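You operate a simulated robot arm through the tools that you are given. There is no shell and no other tool. Be economical: measure what you need, move in short steps, check, and stop when the job is done.

You are at the controls of a simulated robot arm. One attempt, no reset.

## Task
Build the valve as the valve card says, latch it and test it.
Fine: rubber disc, stem, spring, cover; the green lamp must light.
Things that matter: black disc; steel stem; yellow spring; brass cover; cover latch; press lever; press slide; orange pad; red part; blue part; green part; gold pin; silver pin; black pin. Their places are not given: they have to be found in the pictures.

Only the result counts: the job must be done as asked and must still hold three seconds after the hand-in. Knocking over, shifting, dropping, spilling or breaking anything else fails it. Lids that push on must go on centred and level and be pressed home; caps that screw on are set level and turned clockwise until they are tight.

## Robot
A 7-joint arm with a two-finger parallel gripper, fixed in place. Base frame: the origin is at the foot of the arm, x ahead of it, y to its left, z up; the work surface is at about z = 0. Readings come in m, degrees, newtons and seconds.
With the tool pointing down near the work surface it reaches from about 0.22 to 0.58 m from the base axis. Its first joint turns from -66.0 to 66.0 degrees. Payload 2.5 kg.
Tool frame: the origin (TCP) lies between the finger pads and is the grasp point; the fingertips stand 0.023 m ahead of it; z points along the fingers, y is the line along which they close. The gripper opens to 0.094 m. The fingers are 0.038 m wide and 0.01 m thick; the gripper's body (0.054 by 0.096 m) begins 0.039 m behind the TCP.
Orientation is that of the tool frame in the base frame, as a unit quaternion [x, y, z, w]. With the fingers straight down and closing along the base's y, the tool's x points along the base's -x, its y along +y and its z along -z.

## Interface
- The arm moves only by the tool step_arm. Its argument "deltas" is a list of rows, each a list of 7 numbers: the shift along the base's x, y, z in units of 200 mm (1.0 is 200 mm), then the turn, a rotation vector about the base's x, y, z in units of 180 degrees (1.0 is 180 degrees), then the opening, from 0 (shut) to 1 (fully open). In form: [[tx, ty, tz, ax, ay, az, gripper], ...]. A call has 1 to 8 rows; each row is the pose to reach, as a shift and turn from the pose commanded when the call began. A call with a number of a shift or a turn outside -1 to 1 is refused whole. A row lasts 0.2 s, in which the tool goes at most 0.05 m and 8.6 degrees; a call with a longer step from one row to the next is refused whole, and so is a gripper value outside its range. A pose out of reach is approached as far as the arm can. The call stops where the force on the tool passes 70 N (or 10 N more than at its start, if that is more) or the arm is blocked; 0.2 s more then pass. The fingers move at their own pace (about 0.108 m/s each) and stop on an object; they squeeze with about 40 N. The grip force told is the motor's: it shows also when the fingers shut on nothing. Time passes only in rows, and 0.2 s behind the last, so rows that repeat a pose let the fingers close. It gives the time, the measured TCP pose, the force on the tool (base axes), the opening and the grip force at its end, in the units of the frame above (readings bear some noise), and new pictures: "pictures" is both (left out), scene, wrist or none.
- Cameras (640 x 400 px; columns grow to the right, rows downward): "scene" is fixed at [0.1354, -0.4195, 0.5476]; the picture's right is [0.68, -0.73, 0.00], its down [-0.39, -0.36, -0.85] and it looks along [0.62, 0.58, -0.53] (base axes); focal length 277 px, centre (320, 200). "wrist" rides on the gripper at [-0.039, 0, -0.044] in the tool frame; the picture's right is [0.00, -1.00, 0.00], its down [0.97, 0.00, -0.24] and it looks along [0.24, 0.00, 0.97] (tool axes); focal length 218 px, centre (320, 200).
- locate(camera, pixels): there is no depth. For up to 12 entries [column, row, z] of the newest picture of that camera ("zoom" is the newest enlarged one), the place [x, y] in the base frame at which the ray of that pixel passes the height z, good to about 0.003 m. It takes no simulated time.
- enlarge(camera, box): a new picture of the part [left, top, right, bottom] of that camera's present view, enlarged. It takes no simulated time.
- sign_off(): hands the job in; it is judged then, once.

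Go step by step. Measure first, check grasps and placings, and put right what went wrong. The budget is 80 turns and 120 pictures, counting those below and the enlarged ones. Unless the task says otherwise, let go and move clear before handing in.

The tools are called after "Call:" as name(argument=value, ...) on one line, values as JSON. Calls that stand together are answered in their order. step_arm: Moves the arm, as the interface text tells. Its arguments: {"type":"object","properties":{"deltas":{"type":"array","items":{"type":"array","items":{"type":"number"}}},"pictures":{"type":"string","enum":["both","scene","wrist","none"]}},"required":["deltas"]} The other tools are called the same way: locate (camera, pixels) gives the place at which the rays of pixels pass given heights; enlarge (camera, box) takes an enlarged picture of a part of a camera's view; sign_off () hands the job in.

At the start:

```text
t: 0.0
tool_pos: [0.3545, -0.0786, 0.4048]
orientation: [0.0, 1.0, 0.0, 0.0]
ft_force: [0.9, 0.1, 0.4]
width: 0.0941
grip_force: 0.0
```

scene: 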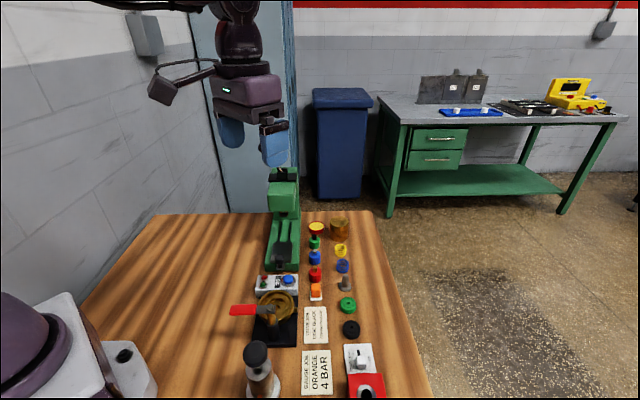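
wrist: 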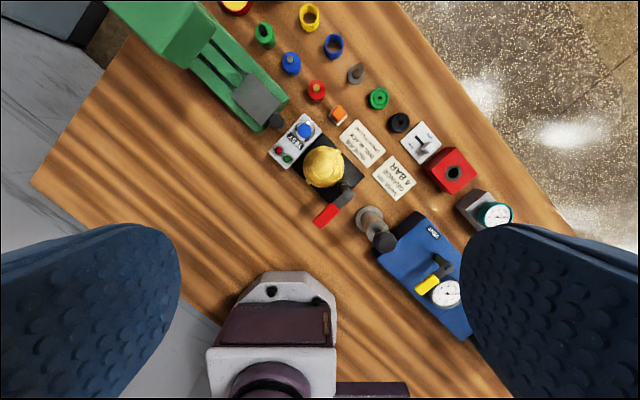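

The pictures show a row of parts, two cards, a valve body with red handle, a green press and a blue gauge fixture. I'll enlarge to read the cards and identify parts.

Call:
enlarge(camera="wrist", box=[330, 110, 430, 200])

Call:
enlarge(camera="scene", box=[225, 280, 395, 400])

Call:
enlarge(camera="scene", box=[240, 160, 380, 300])

Call:
enlarge(camera="wrist", box=[200, 0, 440, 150])

Call:
enlarge(camera="wrist", box=[260, 100, 520, 340])

```text
4.44 times, centred on (380, 155) of wrist
```

zoom: 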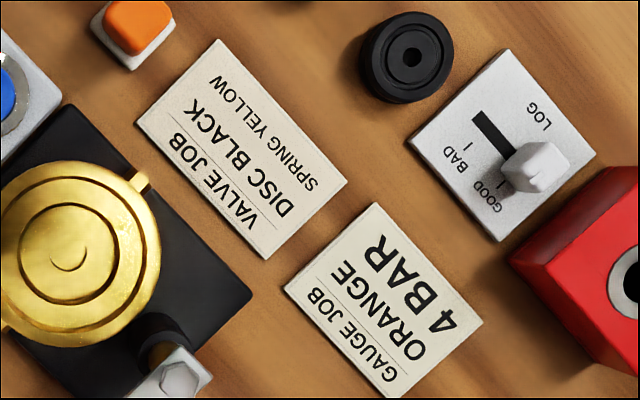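

```text
3.33 times, centred on (310, 340) of scene
```

zoom: 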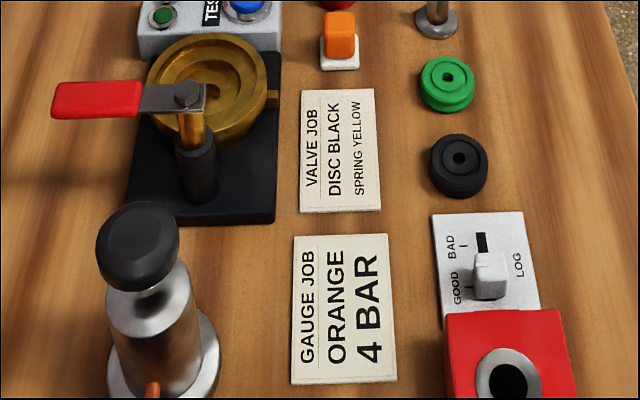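

```text
2.86 times, centred on (310, 230) of scene
```

zoom: 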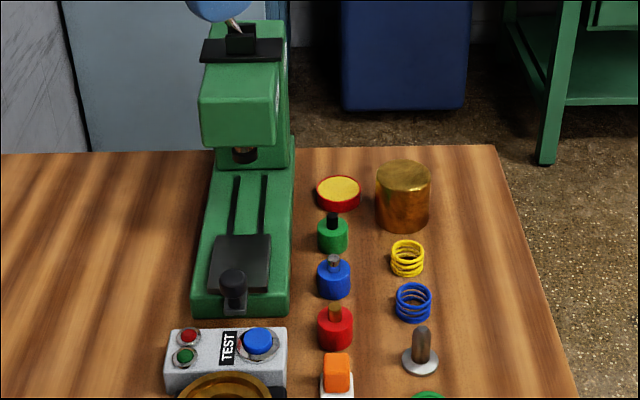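

```text
2.67 times, centred on (320, 75) of wrist
```

zoom: 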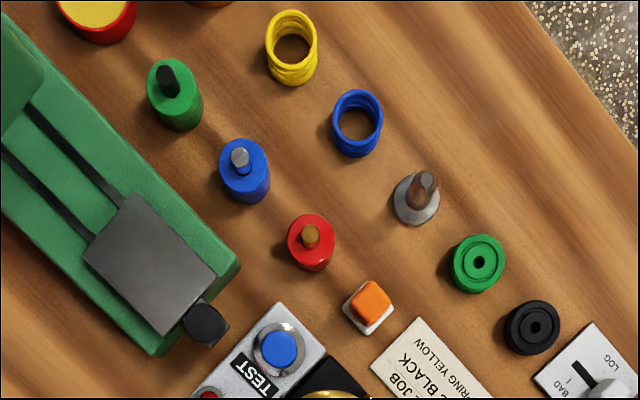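

```text
1.67 times, centred on (390, 220) of wrist
```

zoom: 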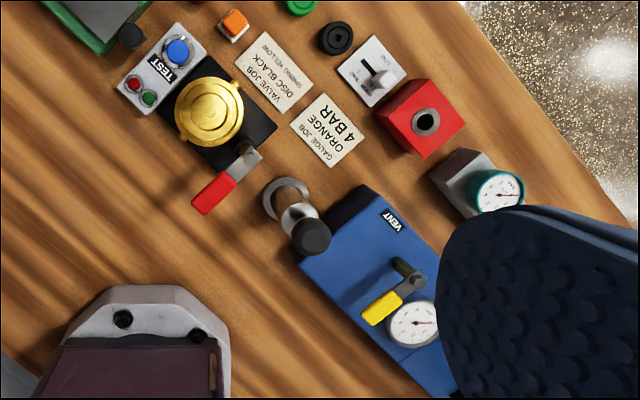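

Call:
locate(camera="wrist", pixels=[[399, 122, 0.0], [399, 122, 0.015], [356, 78, 0.0], [309, 20, 0.0], [309, 14, 0.03], [323, 167, 0.0], [323, 167, 0.05], [327, 214, 0.05], [346, 190, 0.05], [305, 131, 0.03], [282, 155, 0.03], [378, 97, 0.01]])

Call:
locate(camera="scene", pixels=[[350, 329, 0.0], [345, 289, 0.0], [342, 254, 0.0], [340, 238, 0.0], [340, 220, 0.05], [278, 306, 0.05], [278, 306, 0.03], [243, 309, 0.06], [272, 311, 0.06], [289, 280, 0.03], [264, 284, 0.03], [272, 340, 0.0]])

Call:
enlarge(camera="scene", box=[225, 265, 315, 350])

Call:
enlarge(camera="scene", box=[300, 205, 370, 305])

```text
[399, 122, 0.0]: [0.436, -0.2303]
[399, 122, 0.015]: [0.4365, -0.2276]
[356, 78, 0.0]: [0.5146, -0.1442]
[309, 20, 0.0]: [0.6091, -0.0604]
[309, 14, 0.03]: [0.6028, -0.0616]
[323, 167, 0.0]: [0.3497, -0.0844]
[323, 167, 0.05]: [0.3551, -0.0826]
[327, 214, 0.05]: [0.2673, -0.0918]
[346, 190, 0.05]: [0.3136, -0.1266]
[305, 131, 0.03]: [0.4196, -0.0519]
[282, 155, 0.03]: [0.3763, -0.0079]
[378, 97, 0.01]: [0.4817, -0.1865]
```

```text
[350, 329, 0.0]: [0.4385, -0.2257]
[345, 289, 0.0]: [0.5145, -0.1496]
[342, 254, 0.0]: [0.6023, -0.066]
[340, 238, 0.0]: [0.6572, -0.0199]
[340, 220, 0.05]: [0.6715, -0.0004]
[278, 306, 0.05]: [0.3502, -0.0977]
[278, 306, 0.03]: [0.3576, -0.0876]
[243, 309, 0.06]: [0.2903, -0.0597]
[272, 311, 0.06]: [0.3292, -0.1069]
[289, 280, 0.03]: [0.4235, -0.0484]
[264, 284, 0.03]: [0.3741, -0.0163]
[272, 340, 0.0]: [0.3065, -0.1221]
```

```text
4.71 times, centred on (270, 308) of scene
```

zoom: 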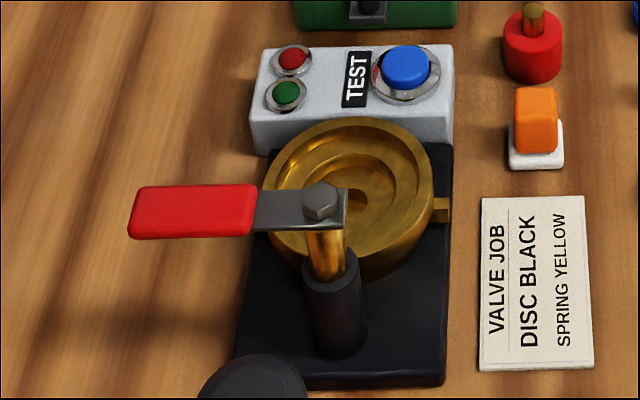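

```text
4.00 times, centred on (335, 255) of scene
```

zoom: 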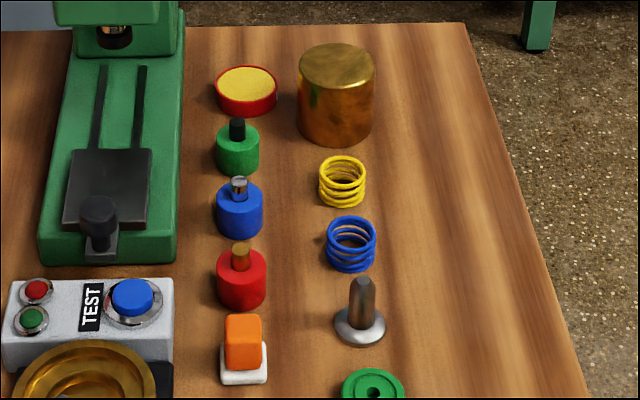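

The card asks for black disc and yellow spring. I'll move lower to look at the valve body closely and triangulate heights.

Call:
step_arm(deltas=[[0.02, -0.02, -0.2, 0, 0, 0, 1], [0.04, -0.04, -0.4, 0, 0, 0, 1], [0.06, -0.06, -0.6, 0, 0, 0, 1], [0.08, -0.08, -0.75, 0, 0, 0, 1], [0.1, -0.1, -0.9, 0, 0, 0, 1]])

```text
t: 1.2
tool_pos: [0.373, -0.1016, 0.2234]
orientation: [0.0, 1.0, 0.0, 0.0]
ft_force: [-0.5, -0.4, -0.7]
width: 0.0942
grip_force: 0.0
```

scene: 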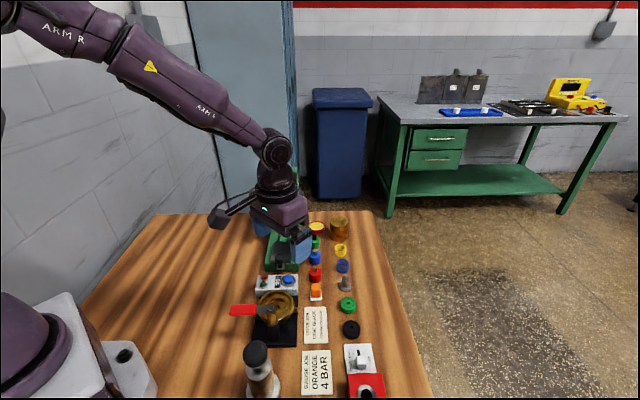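
wrist: 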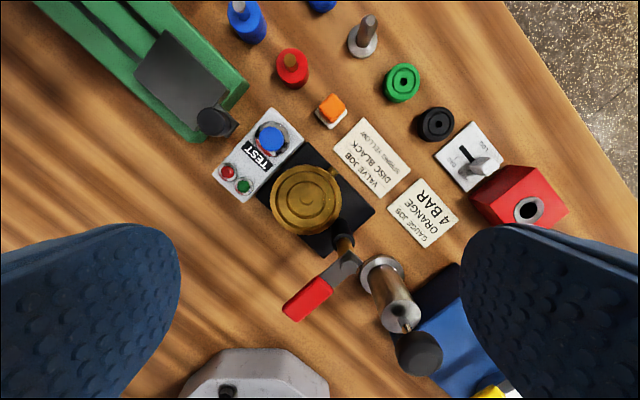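

Call:
enlarge(camera="wrist", box=[230, 140, 390, 330])

Call:
locate(camera="wrist", pixels=[[305, 202, 0.0], [305, 202, 0.02], [305, 202, 0.04], [344, 246, 0.03], [350, 265, 0.06], [350, 265, 0.08], [304, 300, 0.06], [304, 300, 0.08], [436, 124, 0.015], [436, 127, 0.0], [361, 48, 0.0], [271, 139, 0.04]])

Call:
locate(camera="scene", pixels=[[269, 306, 0.06], [269, 306, 0.07], [269, 306, 0.08], [243, 309, 0.08], [274, 301, 0.03], [282, 278, 0.04]])

```text
2.11 times, centred on (310, 235) of wrist
```

zoom: 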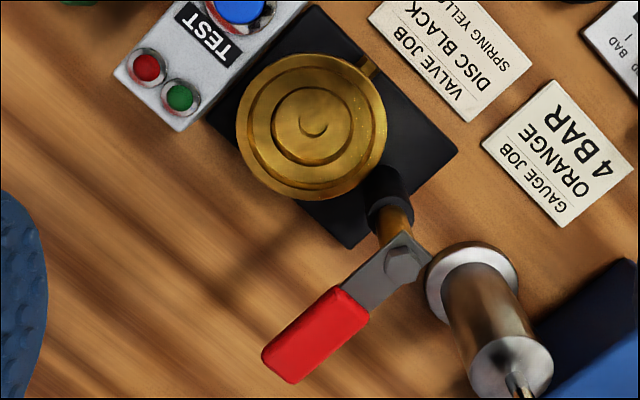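

```text
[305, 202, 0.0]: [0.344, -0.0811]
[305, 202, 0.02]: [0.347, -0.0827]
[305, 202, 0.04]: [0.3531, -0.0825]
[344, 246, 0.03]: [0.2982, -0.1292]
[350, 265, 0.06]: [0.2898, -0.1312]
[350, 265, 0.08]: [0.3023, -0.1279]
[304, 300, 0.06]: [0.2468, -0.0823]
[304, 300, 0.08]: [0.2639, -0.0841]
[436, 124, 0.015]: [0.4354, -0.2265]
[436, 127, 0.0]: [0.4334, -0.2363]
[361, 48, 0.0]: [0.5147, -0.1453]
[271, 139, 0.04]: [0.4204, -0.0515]
```

```text
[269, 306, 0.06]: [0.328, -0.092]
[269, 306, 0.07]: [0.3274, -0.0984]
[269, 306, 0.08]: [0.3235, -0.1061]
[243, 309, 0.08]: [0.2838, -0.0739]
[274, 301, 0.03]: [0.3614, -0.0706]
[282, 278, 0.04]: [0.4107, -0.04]
```

Bolt of the latch is about (0.316,-0.123,0.10), body centre ≈(0.353,-0.083), black disc ≈(0.436,-0.229). I'll go above the disc with the fingers turned 45° to close across the parts row.

Call:
step_arm(deltas=[[0.05, -0.11, -0.03, 0, 0, 0.042, 1], [0.1, -0.22, -0.08, 0, 0, 0.084, 1], [0.15, -0.33, -0.15, 0, 0, 0.126, 1], [0.2, -0.44, -0.25, 0, 0, 0.168, 1], [0.25, -0.55, -0.35, 0, 0, 0.21, 1], [0.31, -0.64, -0.45, 0, 0, 0.25, 1]], pictures="wrist")

```text
t: 2.6
tool_pos: [0.4368, -0.2264, 0.1338]
orientation: [-0.385, 0.923, 0.0, 0.0]
ft_force: [0.1, 0.0, -0.6]
width: 0.0943
grip_force: 0.1
```

wrist: 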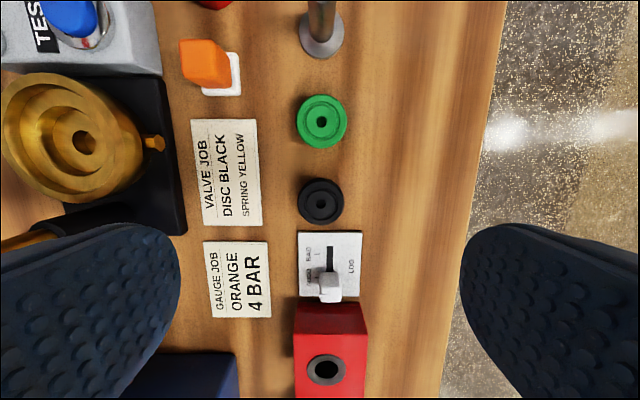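

Call:
locate(camera="wrist", pixels=[[321, 202, 0.015], [297, 200, 0.015], [345, 200, 0.015], [321, 224, 0.0], [321, 202, 0.0], [323, 58, 0.0], [153, 142, 0.02], [83, 143, 0.02], [83, 143, 0.0]])

Call:
enlarge(camera="wrist", box=[0, 60, 180, 240])

Call:
enlarge(camera="wrist", box=[280, 0, 370, 240])

```text
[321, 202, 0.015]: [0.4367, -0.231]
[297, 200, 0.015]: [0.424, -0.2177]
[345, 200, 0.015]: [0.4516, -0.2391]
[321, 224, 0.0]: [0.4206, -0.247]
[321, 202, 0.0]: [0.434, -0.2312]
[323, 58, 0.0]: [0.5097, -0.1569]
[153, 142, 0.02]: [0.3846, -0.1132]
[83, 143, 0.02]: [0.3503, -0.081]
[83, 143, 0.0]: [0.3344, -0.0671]
```

```text
2.22 times, centred on (90, 150) of wrist
```

zoom: 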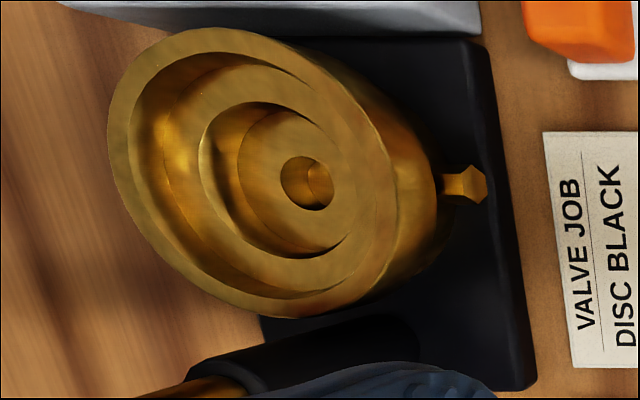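

```text
1.67 times, centred on (325, 120) of wrist
```

zoom: 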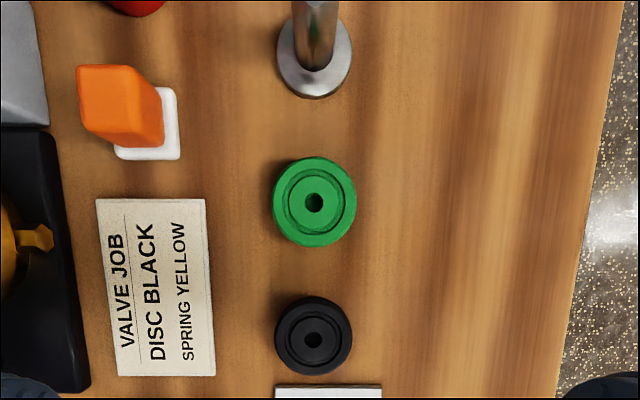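

Disc centre is near (0.437,-0.230) with 0.036 m diameter. Descending with narrowed fingers so the cards aren't touched, then closing.

Call:
step_arm(deltas=[[0, -0.018, 0, 0, 0, 0, 0.62], [0, -0.018, -0.2, 0, 0, 0, 0.62], [0, -0.018, -0.4, 0, 0, 0, 0.62], [0, -0.018, -0.523, 0, 0, 0, 0.62], [0, -0.018, -0.523, 0, 0, 0, 0.62]], pictures="both")

```text
t: 3.8
tool_pos: [0.4337, -0.2299, 0.0301]
orientation: [-0.383, 0.924, 0.0, 0.0]
ft_force: [-0.6, -0.3, 0.4]
width: 0.0581
grip_force: 0.1
```

scene: 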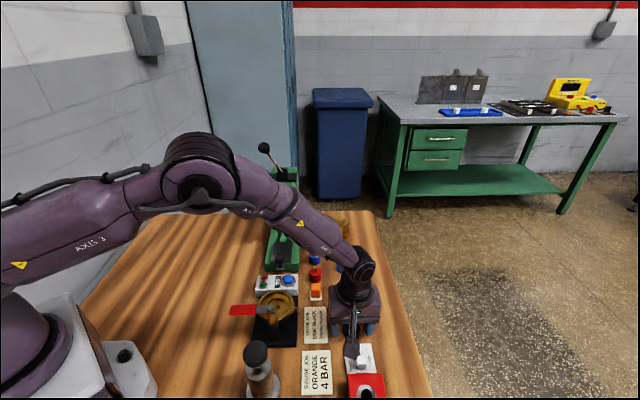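
wrist: 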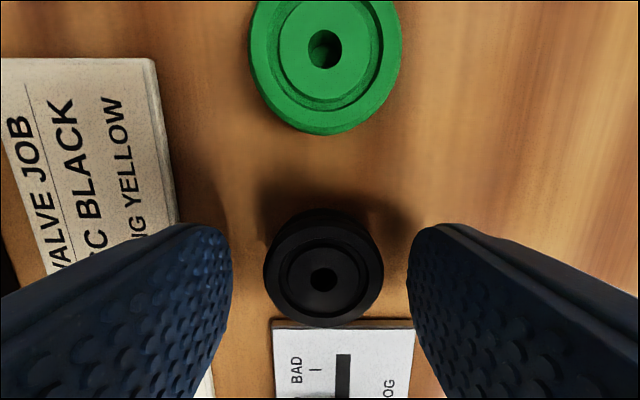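

Call:
step_arm(deltas=[[0, 0, 0, 0, 0, 0, 0.3], [0, 0, 0, 0, 0, 0, 0.3], [0, 0, 0, 0, 0, 0, 0.3], [0, 0, 0.1, 0, 0, 0, 0.3], [0, 0, 0.3, 0, 0, 0, 0.3], [0, 0, 0.45, 0, 0, 0, 0.3]], pictures="both")

```text
t: 5.2
tool_pos: [0.4351, -0.2279, 0.119]
orientation: [-0.382, 0.924, 0.0, 0.0]
ft_force: [-0.1, 0.4, -0.6]
width: 0.0342
grip_force: 40.0
```

scene: 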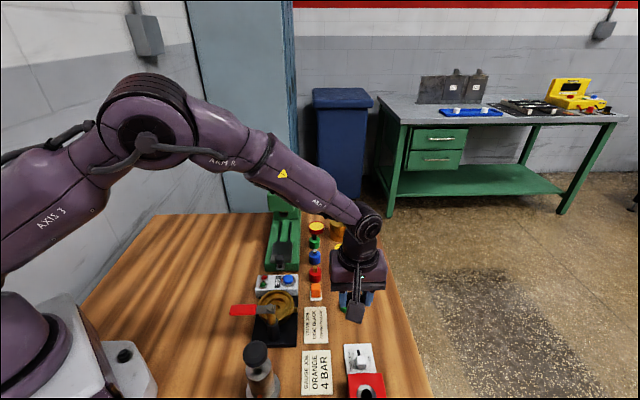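
wrist: 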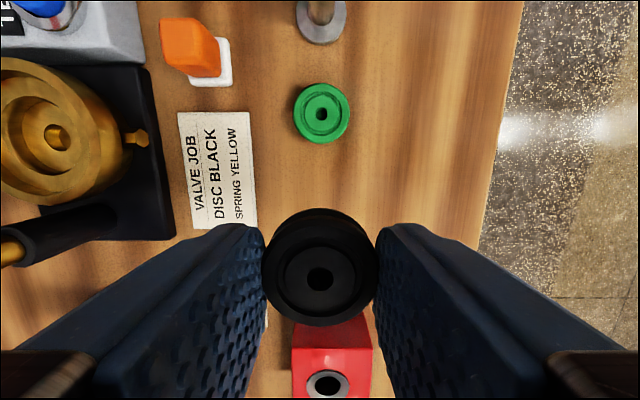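

Disc is held (0.034). Carrying it above the valve body.

Call:
step_arm(deltas=[[-0.1, 0.18, 0.06, 0, 0, 0, 0.3], [-0.2, 0.36, 0.06, 0, 0, 0, 0.3], [-0.3, 0.54, 0.06, 0, 0, 0, 0.3], [-0.415, 0.73, 0.06, 0, 0, 0, 0.3], [-0.415, 0.73, 0.06, 0, 0, 0, 0.3]], pictures="both")

```text
t: 6.4
tool_pos: [0.3533, -0.0804, 0.1294]
orientation: [-0.383, 0.924, 0.0, 0.0]
ft_force: [0.7, 0.0, -0.5]
width: 0.0338
grip_force: 40.4
```

scene: 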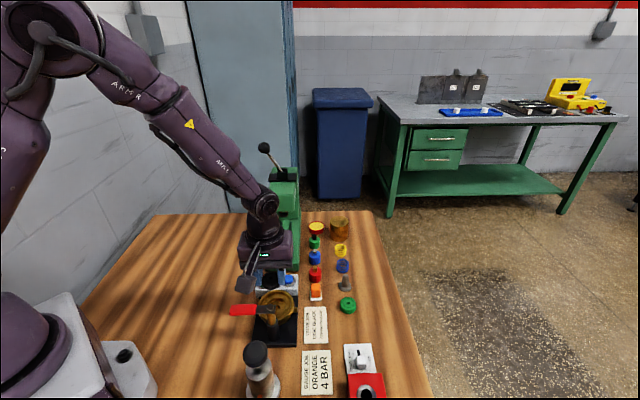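
wrist: 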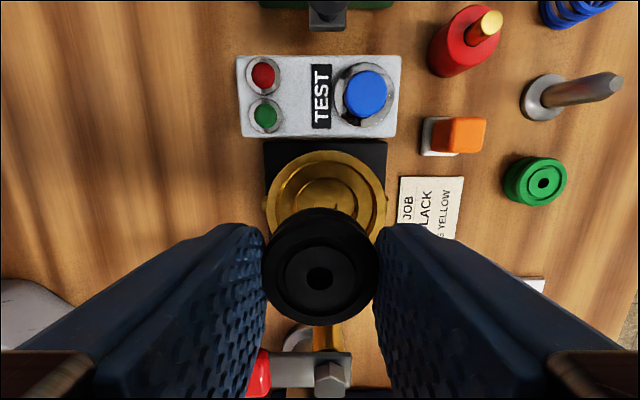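

Call:
locate(camera="wrist", pixels=[[327, 209, 0.03], [327, 209, 0.05], [327, 150, 0.05], [327, 150, 0.03], [267, 205, 0.05], [387, 205, 0.05], [267, 205, 0.03], [387, 205, 0.03]])

Call:
enlarge(camera="wrist", box=[240, 120, 410, 240])

Call:
enlarge(camera="scene", box=[225, 255, 315, 350])

```text
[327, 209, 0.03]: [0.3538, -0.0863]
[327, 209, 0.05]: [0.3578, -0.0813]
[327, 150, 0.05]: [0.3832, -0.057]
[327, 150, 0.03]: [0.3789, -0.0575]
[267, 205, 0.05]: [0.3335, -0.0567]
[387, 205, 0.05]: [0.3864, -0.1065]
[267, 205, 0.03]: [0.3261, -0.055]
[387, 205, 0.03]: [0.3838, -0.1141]
```

```text
3.33 times, centred on (325, 180) of wrist
```

zoom: 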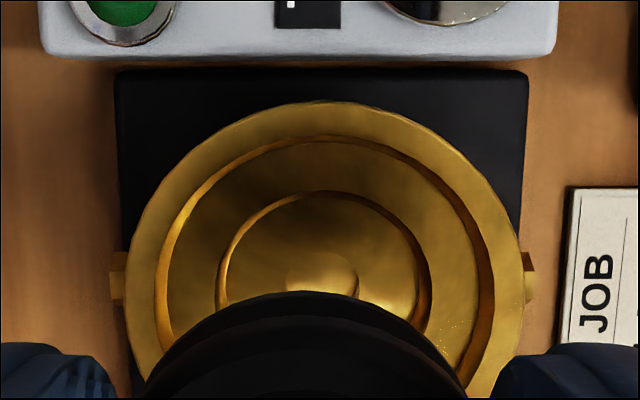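

```text
4.21 times, centred on (270, 302) of scene
```

zoom: 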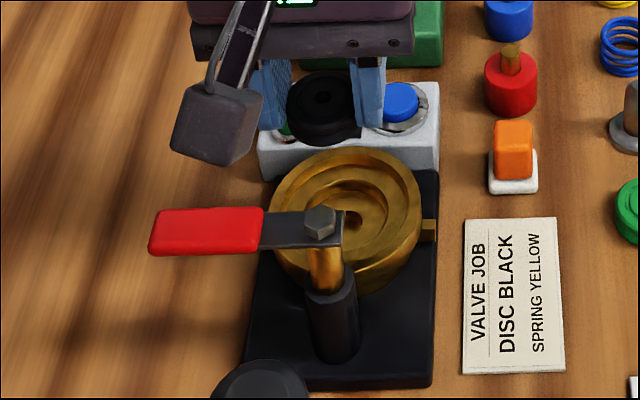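

Body centre appears ~4.5 mm to the right in the wrist view (column 327 vs 320); shifting and lowering for a closer check.

Call:
step_arm(deltas=[[0.01, -0.022, 0, 0, 0, 0, 0.3], [0.01, -0.022, -0.15, 0, 0, 0, 0.3], [0.01, -0.022, -0.26, 0, 0, 0, 0.3], [0.01, -0.022, -0.26, 0, 0, 0, 0.3]], pictures="both")

Call:
enlarge(camera="scene", box=[225, 255, 315, 350])

Call:
enlarge(camera="wrist", box=[200, 60, 440, 240])

```text
t: 7.4
tool_pos: [0.3553, -0.0869, 0.0769]
orientation: [-0.383, 0.924, -0.001, -0.001]
ft_force: [0.7, -0.4, -0.7]
width: 0.0343
grip_force: 39.9
```

scene: 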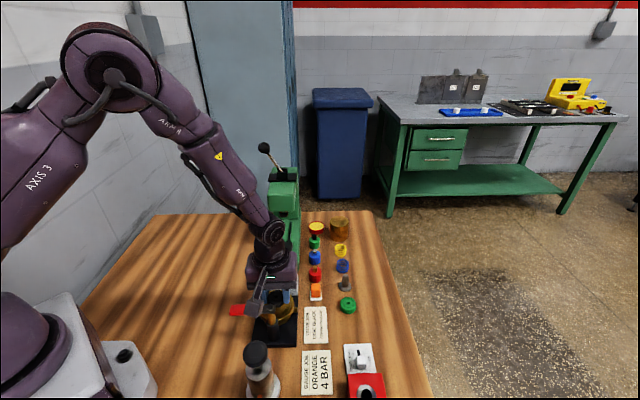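
wrist: 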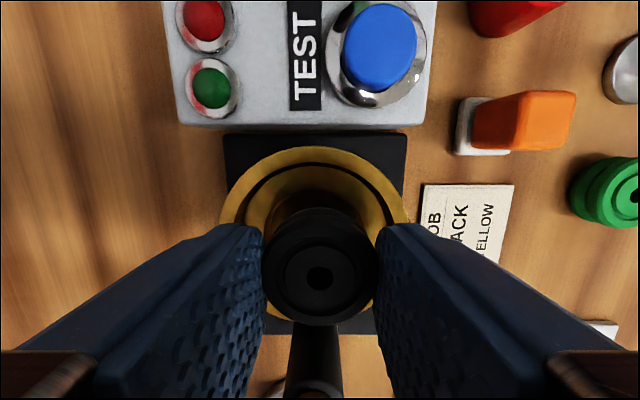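

```text
4.21 times, centred on (270, 302) of scene
```

zoom: 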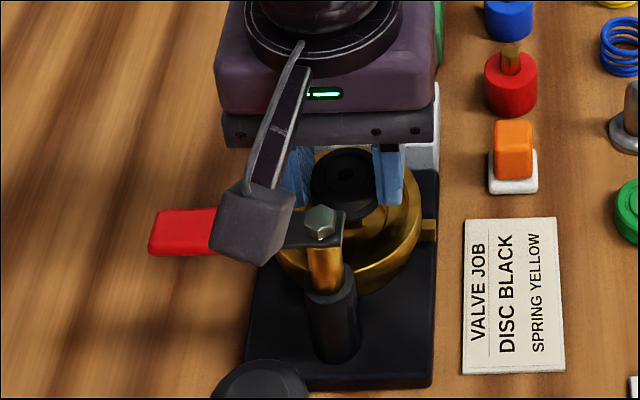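

```text
2.22 times, centred on (320, 150) of wrist
```

zoom: 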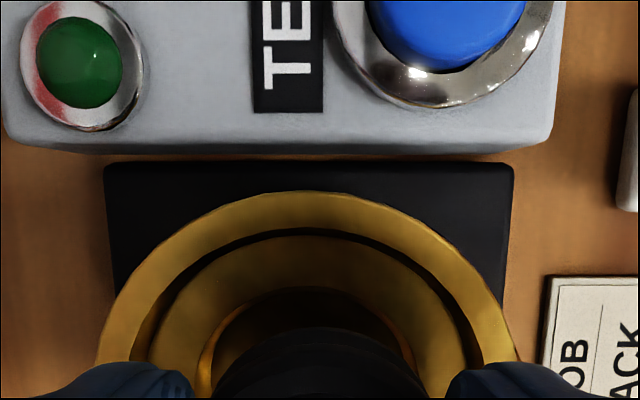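

Small residual: body centre ~2 mm left now. Correcting and descending until just above the rim (fingertips z≈0.040).

Call:
step_arm(deltas=[[-0.005, 0.01, 0, 0, 0, 0, 0.3], [-0.005, 0.01, -0.05, 0, 0, 0, 0.3], [-0.005, 0.01, -0.075, 0, 0, 0, 0.3], [-0.005, 0.01, -0.075, 0, 0, 0, 0.3]], pictures="both")

Call:
enlarge(camera="wrist", box=[200, 60, 440, 240])

Call:
enlarge(camera="scene", box=[225, 265, 315, 350])

```text
t: 8.4
tool_pos: [0.354, -0.0851, 0.0631]
orientation: [-0.383, 0.924, 0.0, 0.0]
ft_force: [-0.6, 0.1, -0.1]
width: 0.0338
grip_force: 40.1
```

scene: 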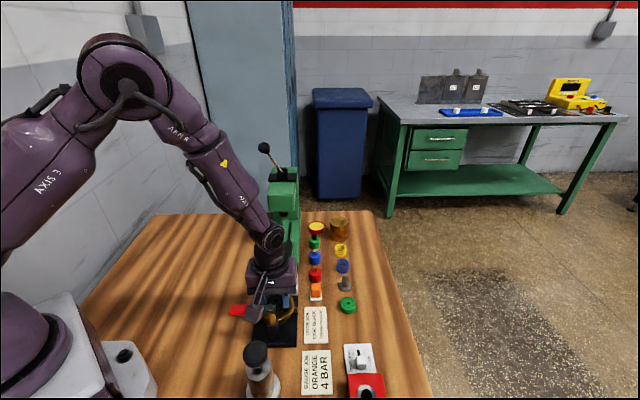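
wrist: 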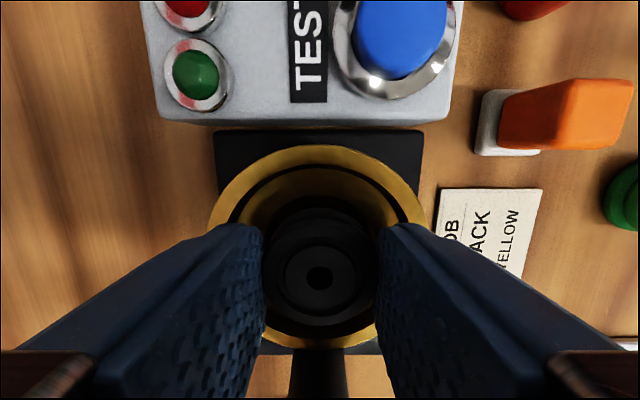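

```text
2.22 times, centred on (320, 150) of wrist
```

zoom: 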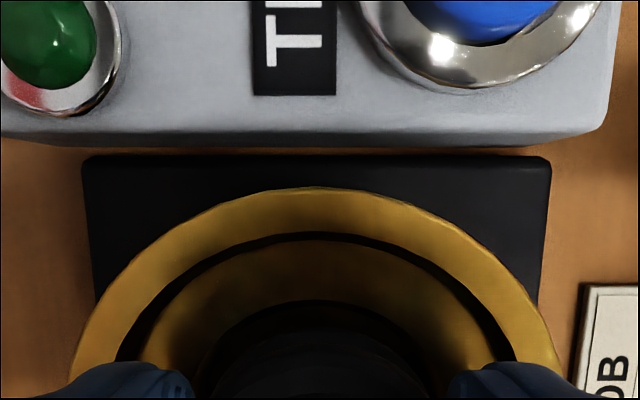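

```text
4.71 times, centred on (270, 308) of scene
```

zoom: 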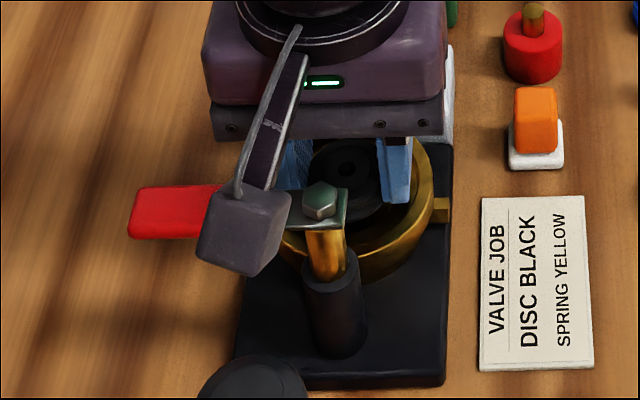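

Well centred now. Releasing the disc to fall into the recess.

Call:
step_arm(deltas=[[-0.002, 0.002, -0.004, 0, 0, 0, 0.3], [-0.002, 0.002, -0.004, 0, 0, 0, 0.5], [-0.002, 0.002, -0.004, 0, 0, 0, 0.5], [-0.002, 0.002, 0.1, 0, 0, 0, 0.5], [-0.002, 0.002, 0.3, 0, 0, 0, 0.5], [-0.002, 0.002, 0.45, 0, 0, 0, 0.5]], pictures="wrist")

Call:
enlarge(camera="wrist", box=[240, 120, 400, 300])

Call:
enlarge(camera="scene", box=[225, 265, 315, 350])

```text
t: 9.8
tool_pos: [0.3537, -0.0845, 0.1524]
orientation: [-0.383, 0.924, 0.0, 0.001]
ft_force: [0.4, 0.9, -1.0]
width: 0.0469
grip_force: 0.0
```

wrist: 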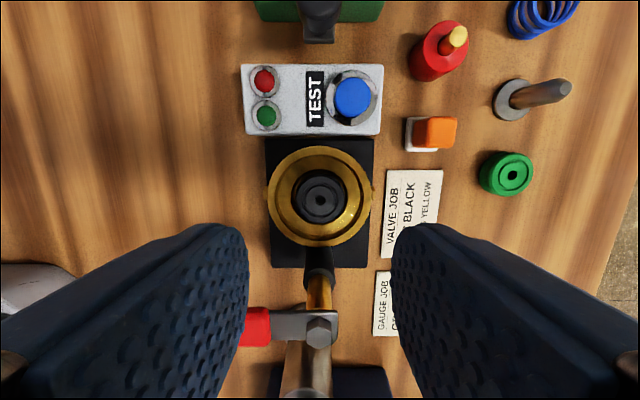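

```text
2.22 times, centred on (320, 210) of wrist
```

zoom: 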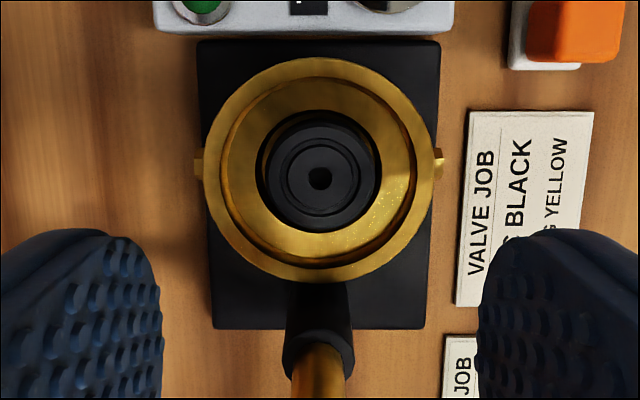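

```text
4.71 times, centred on (270, 308) of scene
```

zoom: 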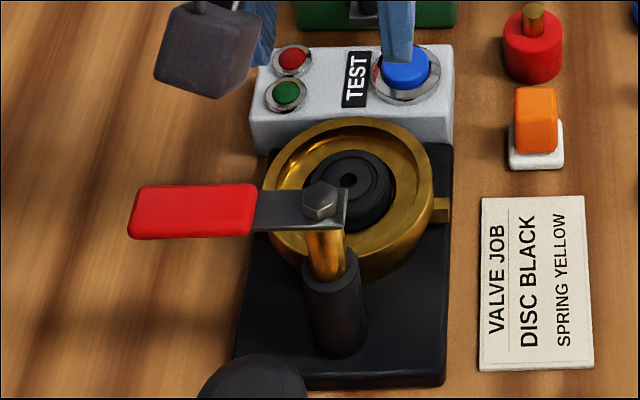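

Disc sits concentric in the recess. Next the stem near (0.514,-0.147); moving above it.

Call:
step_arm(deltas=[[0.2, -0.08, 0, 0, 0, 0, 0.6], [0.4, -0.16, 0, 0, 0, 0, 0.6], [0.6, -0.24, -0.05, 0, 0, 0, 0.6], [0.8, -0.31, -0.1, 0, 0, 0, 0.6], [0.8, -0.31, -0.1, 0, 0, 0, 0.6]], pictures="wrist")

Call:
enlarge(camera="wrist", box=[220, 80, 420, 280])

```text
t: 11.0
tool_pos: [0.5119, -0.149, 0.1335]
orientation: [-0.383, 0.924, 0.001, -0.001]
ft_force: [-0.6, 0.4, 0.0]
width: 0.0567
grip_force: 0.0
```

wrist: 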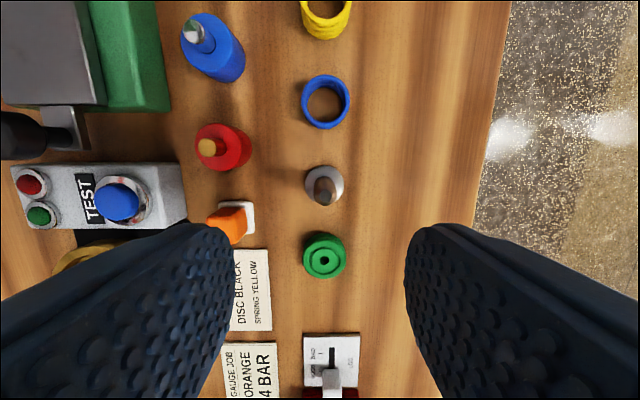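

```text
2.00 times, centred on (320, 180) of wrist
```

zoom: 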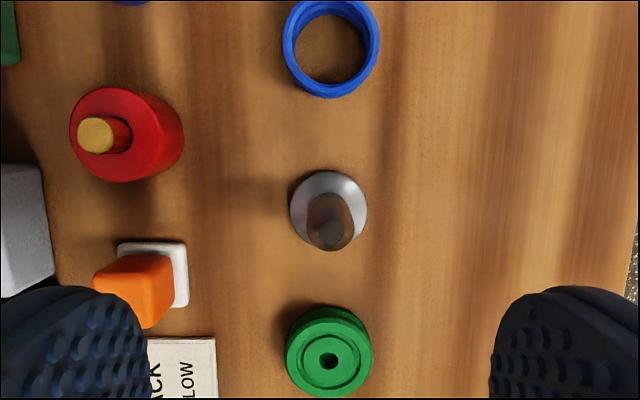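

Call:
locate(camera="wrist", pixels=[[324.5, 184, 0.003], [323, 198, 0.04], [323, 198, 0.035], [324, 92, 0.02], [325, 15, 0.02]])

Call:
locate(camera="scene", pixels=[[345.5, 287, 0.003], [345, 275, 0.035], [345, 275, 0.04]])

```text
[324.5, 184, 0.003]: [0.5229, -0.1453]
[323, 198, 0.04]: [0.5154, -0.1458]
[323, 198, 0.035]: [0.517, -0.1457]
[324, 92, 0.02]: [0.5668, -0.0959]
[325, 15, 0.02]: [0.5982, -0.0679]
```

```text
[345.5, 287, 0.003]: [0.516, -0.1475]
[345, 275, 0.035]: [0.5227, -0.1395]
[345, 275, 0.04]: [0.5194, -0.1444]
```

Call:
step_arm(deltas=[[0.03, 0.0175, -0.1, 0, 0, 0, 0.5], [0.03, 0.0175, -0.3, 0, 0, 0, 0.5], [0.03, 0.0175, -0.48, 0, 0, 0, 0.5], [0.03, 0.0175, -0.48, 0, 0, 0, 0.5]], pictures="wrist")

```text
t: 12.0
tool_pos: [0.5192, -0.1464, 0.0393]
orientation: [-0.382, 0.924, -0.001, 0.0]
ft_force: [0.0, 0.0, 0.7]
width: 0.047
grip_force: 0.0
```

wrist: 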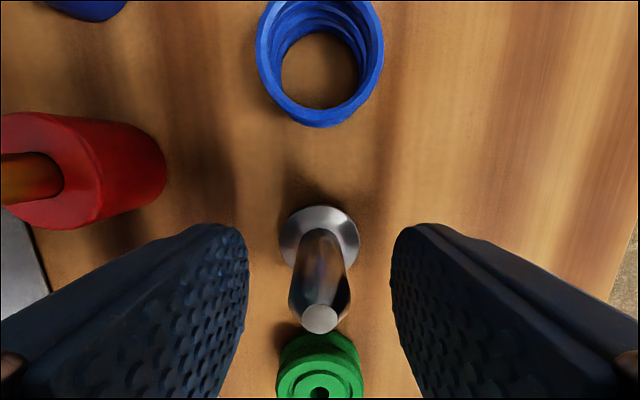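

Call:
step_arm(deltas=[[0, 0, 0, 0, 0, 0, 0.0], [0, 0, 0, 0, 0, 0, 0.0], [0, 0, 0, 0, 0, 0, 0.0], [0, 0, 0.2, 0, 0, 0, 0.0], [0, 0, 0.4, 0, 0, 0, 0.0], [0, 0, 0.5, 0, 0, 0, 0.0]], pictures="wrist")

```text
t: 13.4
tool_pos: [0.5165, -0.1459, 0.1409]
orientation: [-0.383, 0.924, 0.0, 0.0]
ft_force: [0.4, 0.1, -1.5]
width: 0.0149
grip_force: 39.1
```

wrist: 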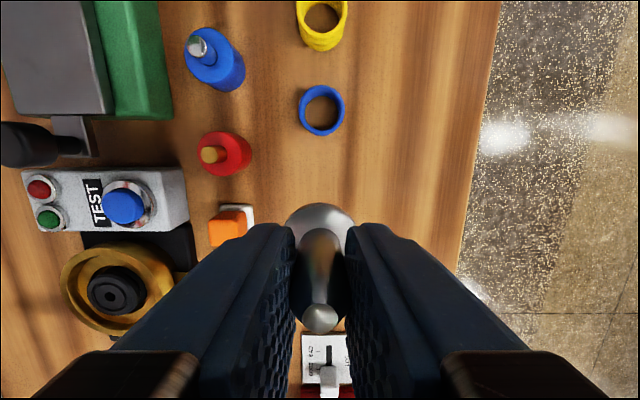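

Stem is gripped (0.015). Carrying it over the valve.

Call:
step_arm(deltas=[[-0.2, 0.077, 0, 0, 0, 0, 0], [-0.4, 0.154, 0, 0, 0, 0, 0], [-0.6, 0.23, 0, 0, 0, 0, 0], [-0.815, 0.307, 0, 0, 0, 0, 0], [-0.815, 0.307, -0.1, 0, 0, 0, 0], [-0.815, 0.307, -0.17, 0, 0, 0, 0], [-0.815, 0.307, -0.17, 0, 0, 0, 0]], pictures="both")

Call:
enlarge(camera="wrist", box=[220, 100, 420, 300])

Call:
enlarge(camera="scene", box=[225, 265, 315, 350])

```text
t: 15.0
tool_pos: [0.357, -0.0803, 0.1044]
orientation: [-0.383, 0.924, 0.0, 0.0]
ft_force: [-0.1, -0.4, -0.8]
width: 0.0146
grip_force: 40.2
```

scene: 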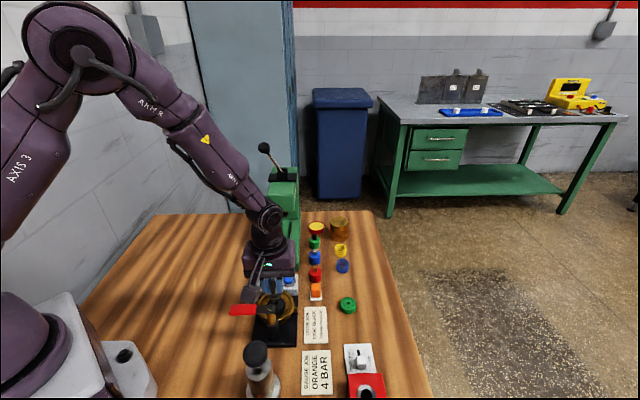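
wrist: 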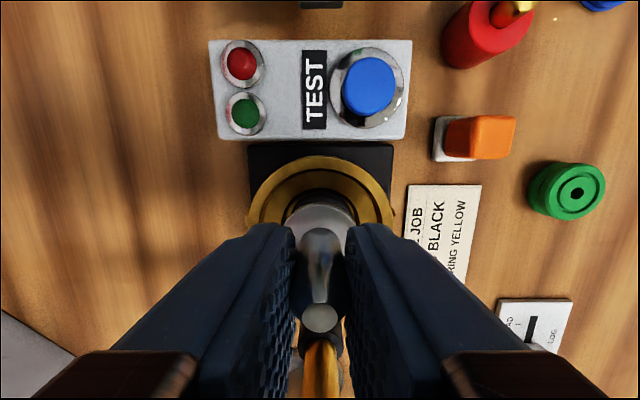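

```text
2.00 times, centred on (320, 200) of wrist
```

zoom: 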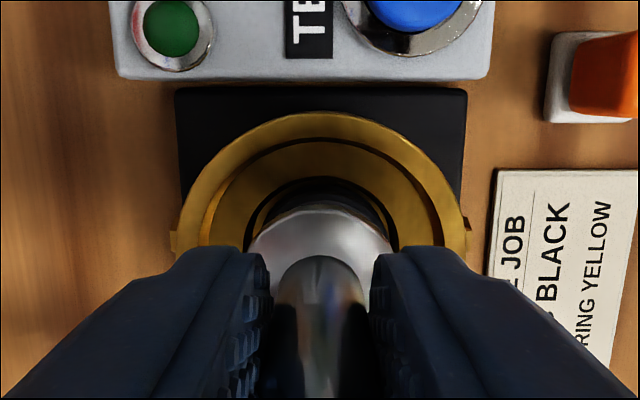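

```text
4.71 times, centred on (270, 308) of scene
```

zoom: 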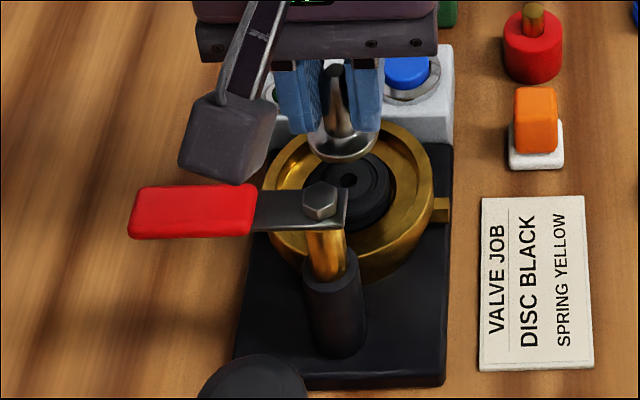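

Call:
locate(camera="scene", pixels=[[275.1, 296, 0.065], [275.1, 296, 0.07], [275.7, 304.5, 0.03], [275.7, 304.5, 0.035], [276.2, 305.8, 0.038]])

Call:
enlarge(camera="scene", box=[255, 275, 300, 320])

```text
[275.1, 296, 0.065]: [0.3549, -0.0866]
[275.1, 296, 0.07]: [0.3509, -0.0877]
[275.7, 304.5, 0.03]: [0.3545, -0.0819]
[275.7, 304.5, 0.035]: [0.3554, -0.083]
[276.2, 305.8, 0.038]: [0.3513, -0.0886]
```

```text
8.89 times, centred on (278, 298) of scene
```

zoom: 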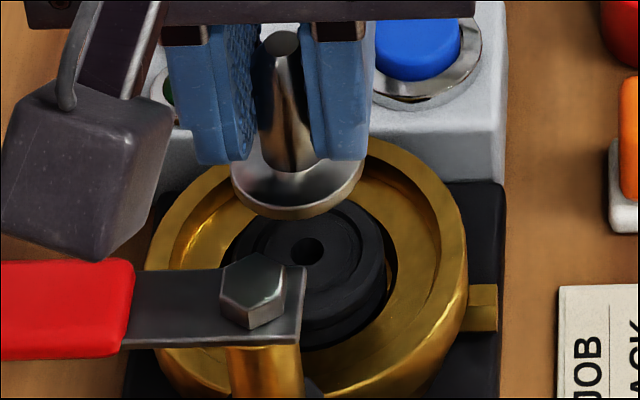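

Stem is ~5 mm too far along (+x,+y); correcting and lowering to just above the disc.

Call:
step_arm(deltas=[[-0.02, -0.0225, 0, 0, 0, 0, 0], [-0.02, -0.0225, -0.09, 0, 0, 0, 0], [-0.02, -0.0225, -0.09, 0, 0, 0, 0]], pictures="wrist")

Call:
enlarge(camera="wrist", box=[220, 100, 420, 300])

Call:
enlarge(camera="scene", box=[255, 275, 300, 320])

```text
t: 15.8
tool_pos: [0.3524, -0.0857, 0.0874]
orientation: [-0.383, 0.924, 0.0, 0.001]
ft_force: [-0.5, 0.3, -1.3]
width: 0.0152
grip_force: 39.9
```

wrist: 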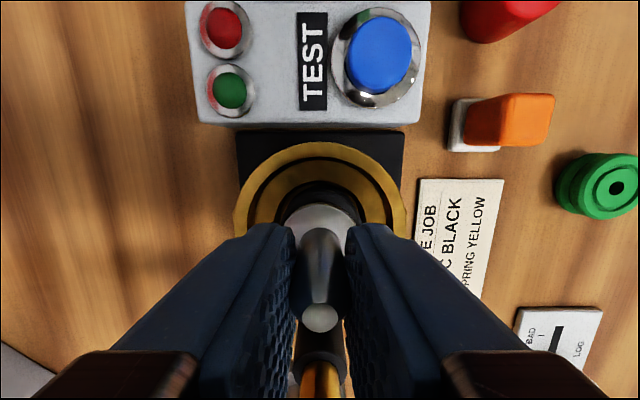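

```text
2.00 times, centred on (320, 200) of wrist
```

zoom: 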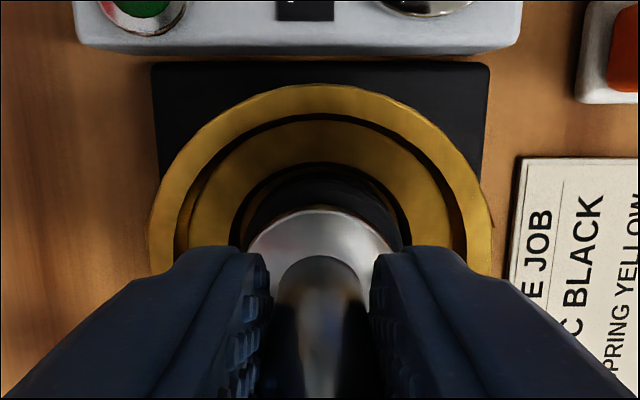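

```text
8.89 times, centred on (278, 298) of scene
```

zoom: 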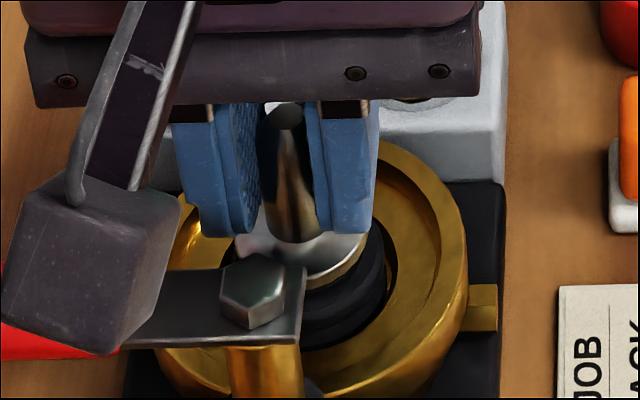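

Aligned both ways. Lowering in small steps and watching the force.

Call:
step_arm(deltas=[[0, 0, -0.03, 0, 0, 0, 0], [0, 0, -0.06, 0, 0, 0, 0], [0, 0, -0.06, 0, 0, 0, 0]], pictures="none")

Call:
enlarge(camera="scene", box=[255, 275, 300, 320])

```text
t: 16.6
tool_pos: [0.3535, -0.0879, 0.0761]
orientation: [-0.384, 0.923, -0.001, 0.001]
ft_force: [-3.9, 6.4, 27.5]
width: 0.0153
grip_force: 39.8
```

```text
8.89 times, centred on (278, 298) of scene
```

zoom: 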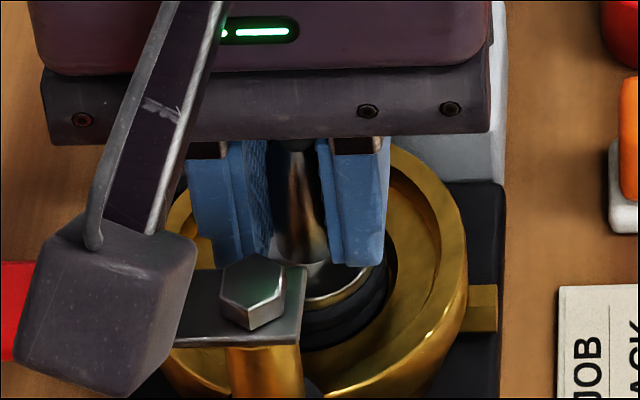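

Contact reached (27 N). Easing 1 mm up, releasing, and retreating to look.

Call:
step_arm(deltas=[[-0.002, 0.004, 0.012, 0, 0, 0, 0], [-0.002, 0.004, 0.012, 0, 0, 0, 0.35], [-0.002, 0.004, 0.012, 0, 0, 0, 0.35], [-0.002, 0.004, 0.15, 0, 0, 0, 0.4], [-0.002, 0.004, 0.35, 0, 0, 0, 0.4], [-0.002, 0.004, 0.45, 0, 0, 0, 0.4]], pictures="wrist")

Call:
enlarge(camera="scene", box=[255, 275, 300, 320])

Call:
enlarge(camera="wrist", box=[240, 120, 400, 300])

```text
t: 18.0
tool_pos: [0.3516, -0.0863, 0.165]
orientation: [-0.383, 0.924, 0.0, 0.001]
ft_force: [-1.0, -0.4, -0.6]
width: 0.0378
grip_force: 0.0
```

wrist: 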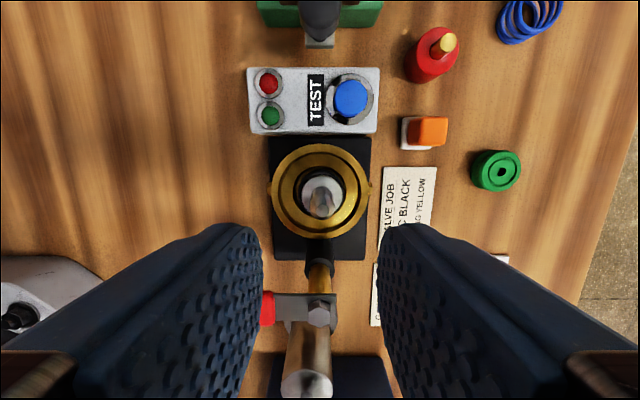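

```text
8.89 times, centred on (278, 298) of scene
```

zoom: 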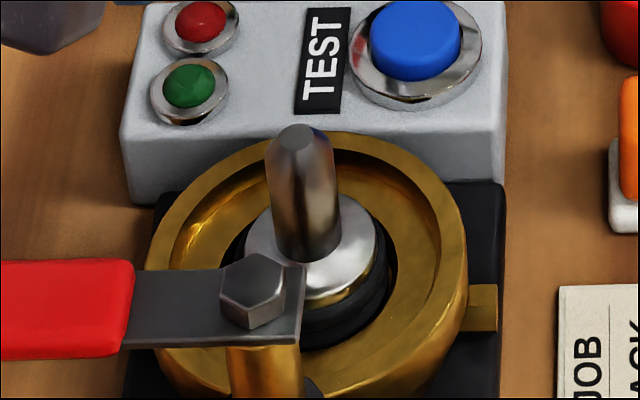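

```text
2.22 times, centred on (320, 210) of wrist
```

zoom: 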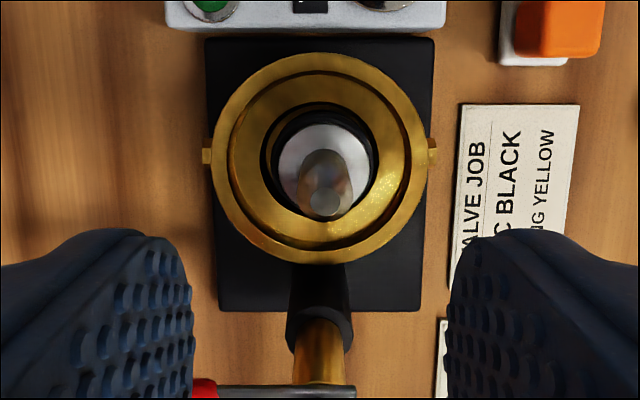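

Stem stands level and centred. Now the yellow spring near (0.60,-0.067): testing how far straight-down reach goes.

Call:
step_arm(deltas=[[0.2, 0.02, 0, 0, 0, 0, 0.5], [0.4, 0.04, 0, 0, 0, 0, 0.5], [0.6, 0.06, 0, 0, 0, 0, 0.6], [0.8, 0.08, -0.05, 0, 0, 0, 0.6], [1.0, 0.09, -0.1, 0, 0, 0, 0.6]], pictures="none")

Call:
step_arm(deltas=[[0.15, 0, -0.1, 0, 0, 0, 0.6], [0.24, 0, -0.2, 0, 0, 0, 0.6], [0.24, 0, -0.2, 0, 0, 0, 0.6]], pictures="both")

```text
t: 19.2
tool_pos: [0.5517, -0.0687, 0.1445]
orientation: [-0.384, 0.924, 0.001, -0.002]
ft_force: [-0.2, -0.2, 0.6]
width: 0.0564
grip_force: 0.2
```

```text
t: 20.0
tool_pos: [0.5968, -0.068, 0.105]
orientation: [-0.384, 0.923, 0.001, -0.001]
ft_force: [-0.5, 0.5, -0.9]
width: 0.0564
grip_force: 0.0
```

scene: 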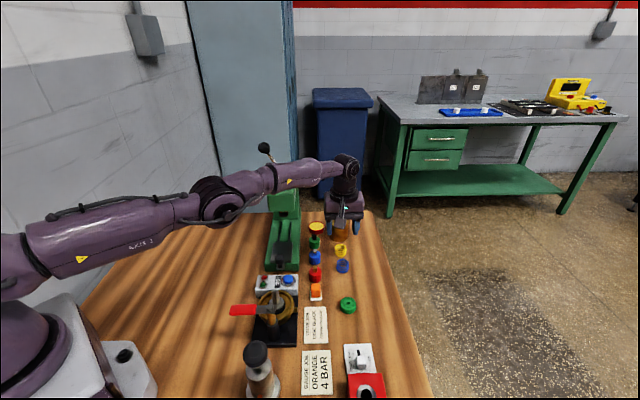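
wrist: 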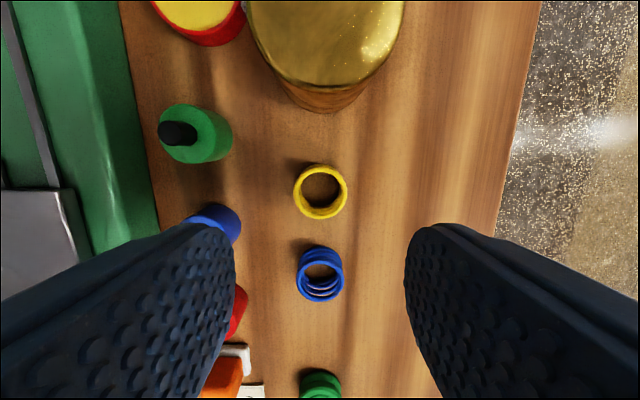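

Call:
locate(camera="wrist", pixels=[[320, 190, 0.025], [320, 190, 0.0], [320, 277, 0.02], [326, 40, 0.055], [326, 40, 0.045], [248, 10, 0.055], [404, 20, 0.055], [338, 110, 0.0]])

Call:
enlarge(camera="wrist", box=[230, 0, 430, 220])

```text
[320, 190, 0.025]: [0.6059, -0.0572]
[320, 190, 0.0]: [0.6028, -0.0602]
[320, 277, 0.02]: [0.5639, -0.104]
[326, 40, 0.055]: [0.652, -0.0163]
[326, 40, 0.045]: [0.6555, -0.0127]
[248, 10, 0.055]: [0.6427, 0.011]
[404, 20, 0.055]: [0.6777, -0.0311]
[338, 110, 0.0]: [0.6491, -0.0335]
```

```text
1.82 times, centred on (330, 110) of wrist
```

zoom: 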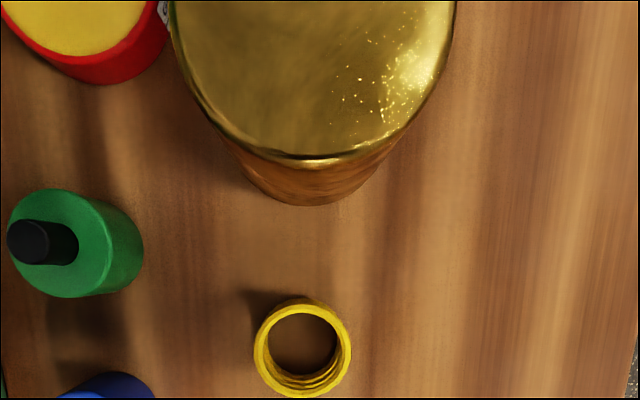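

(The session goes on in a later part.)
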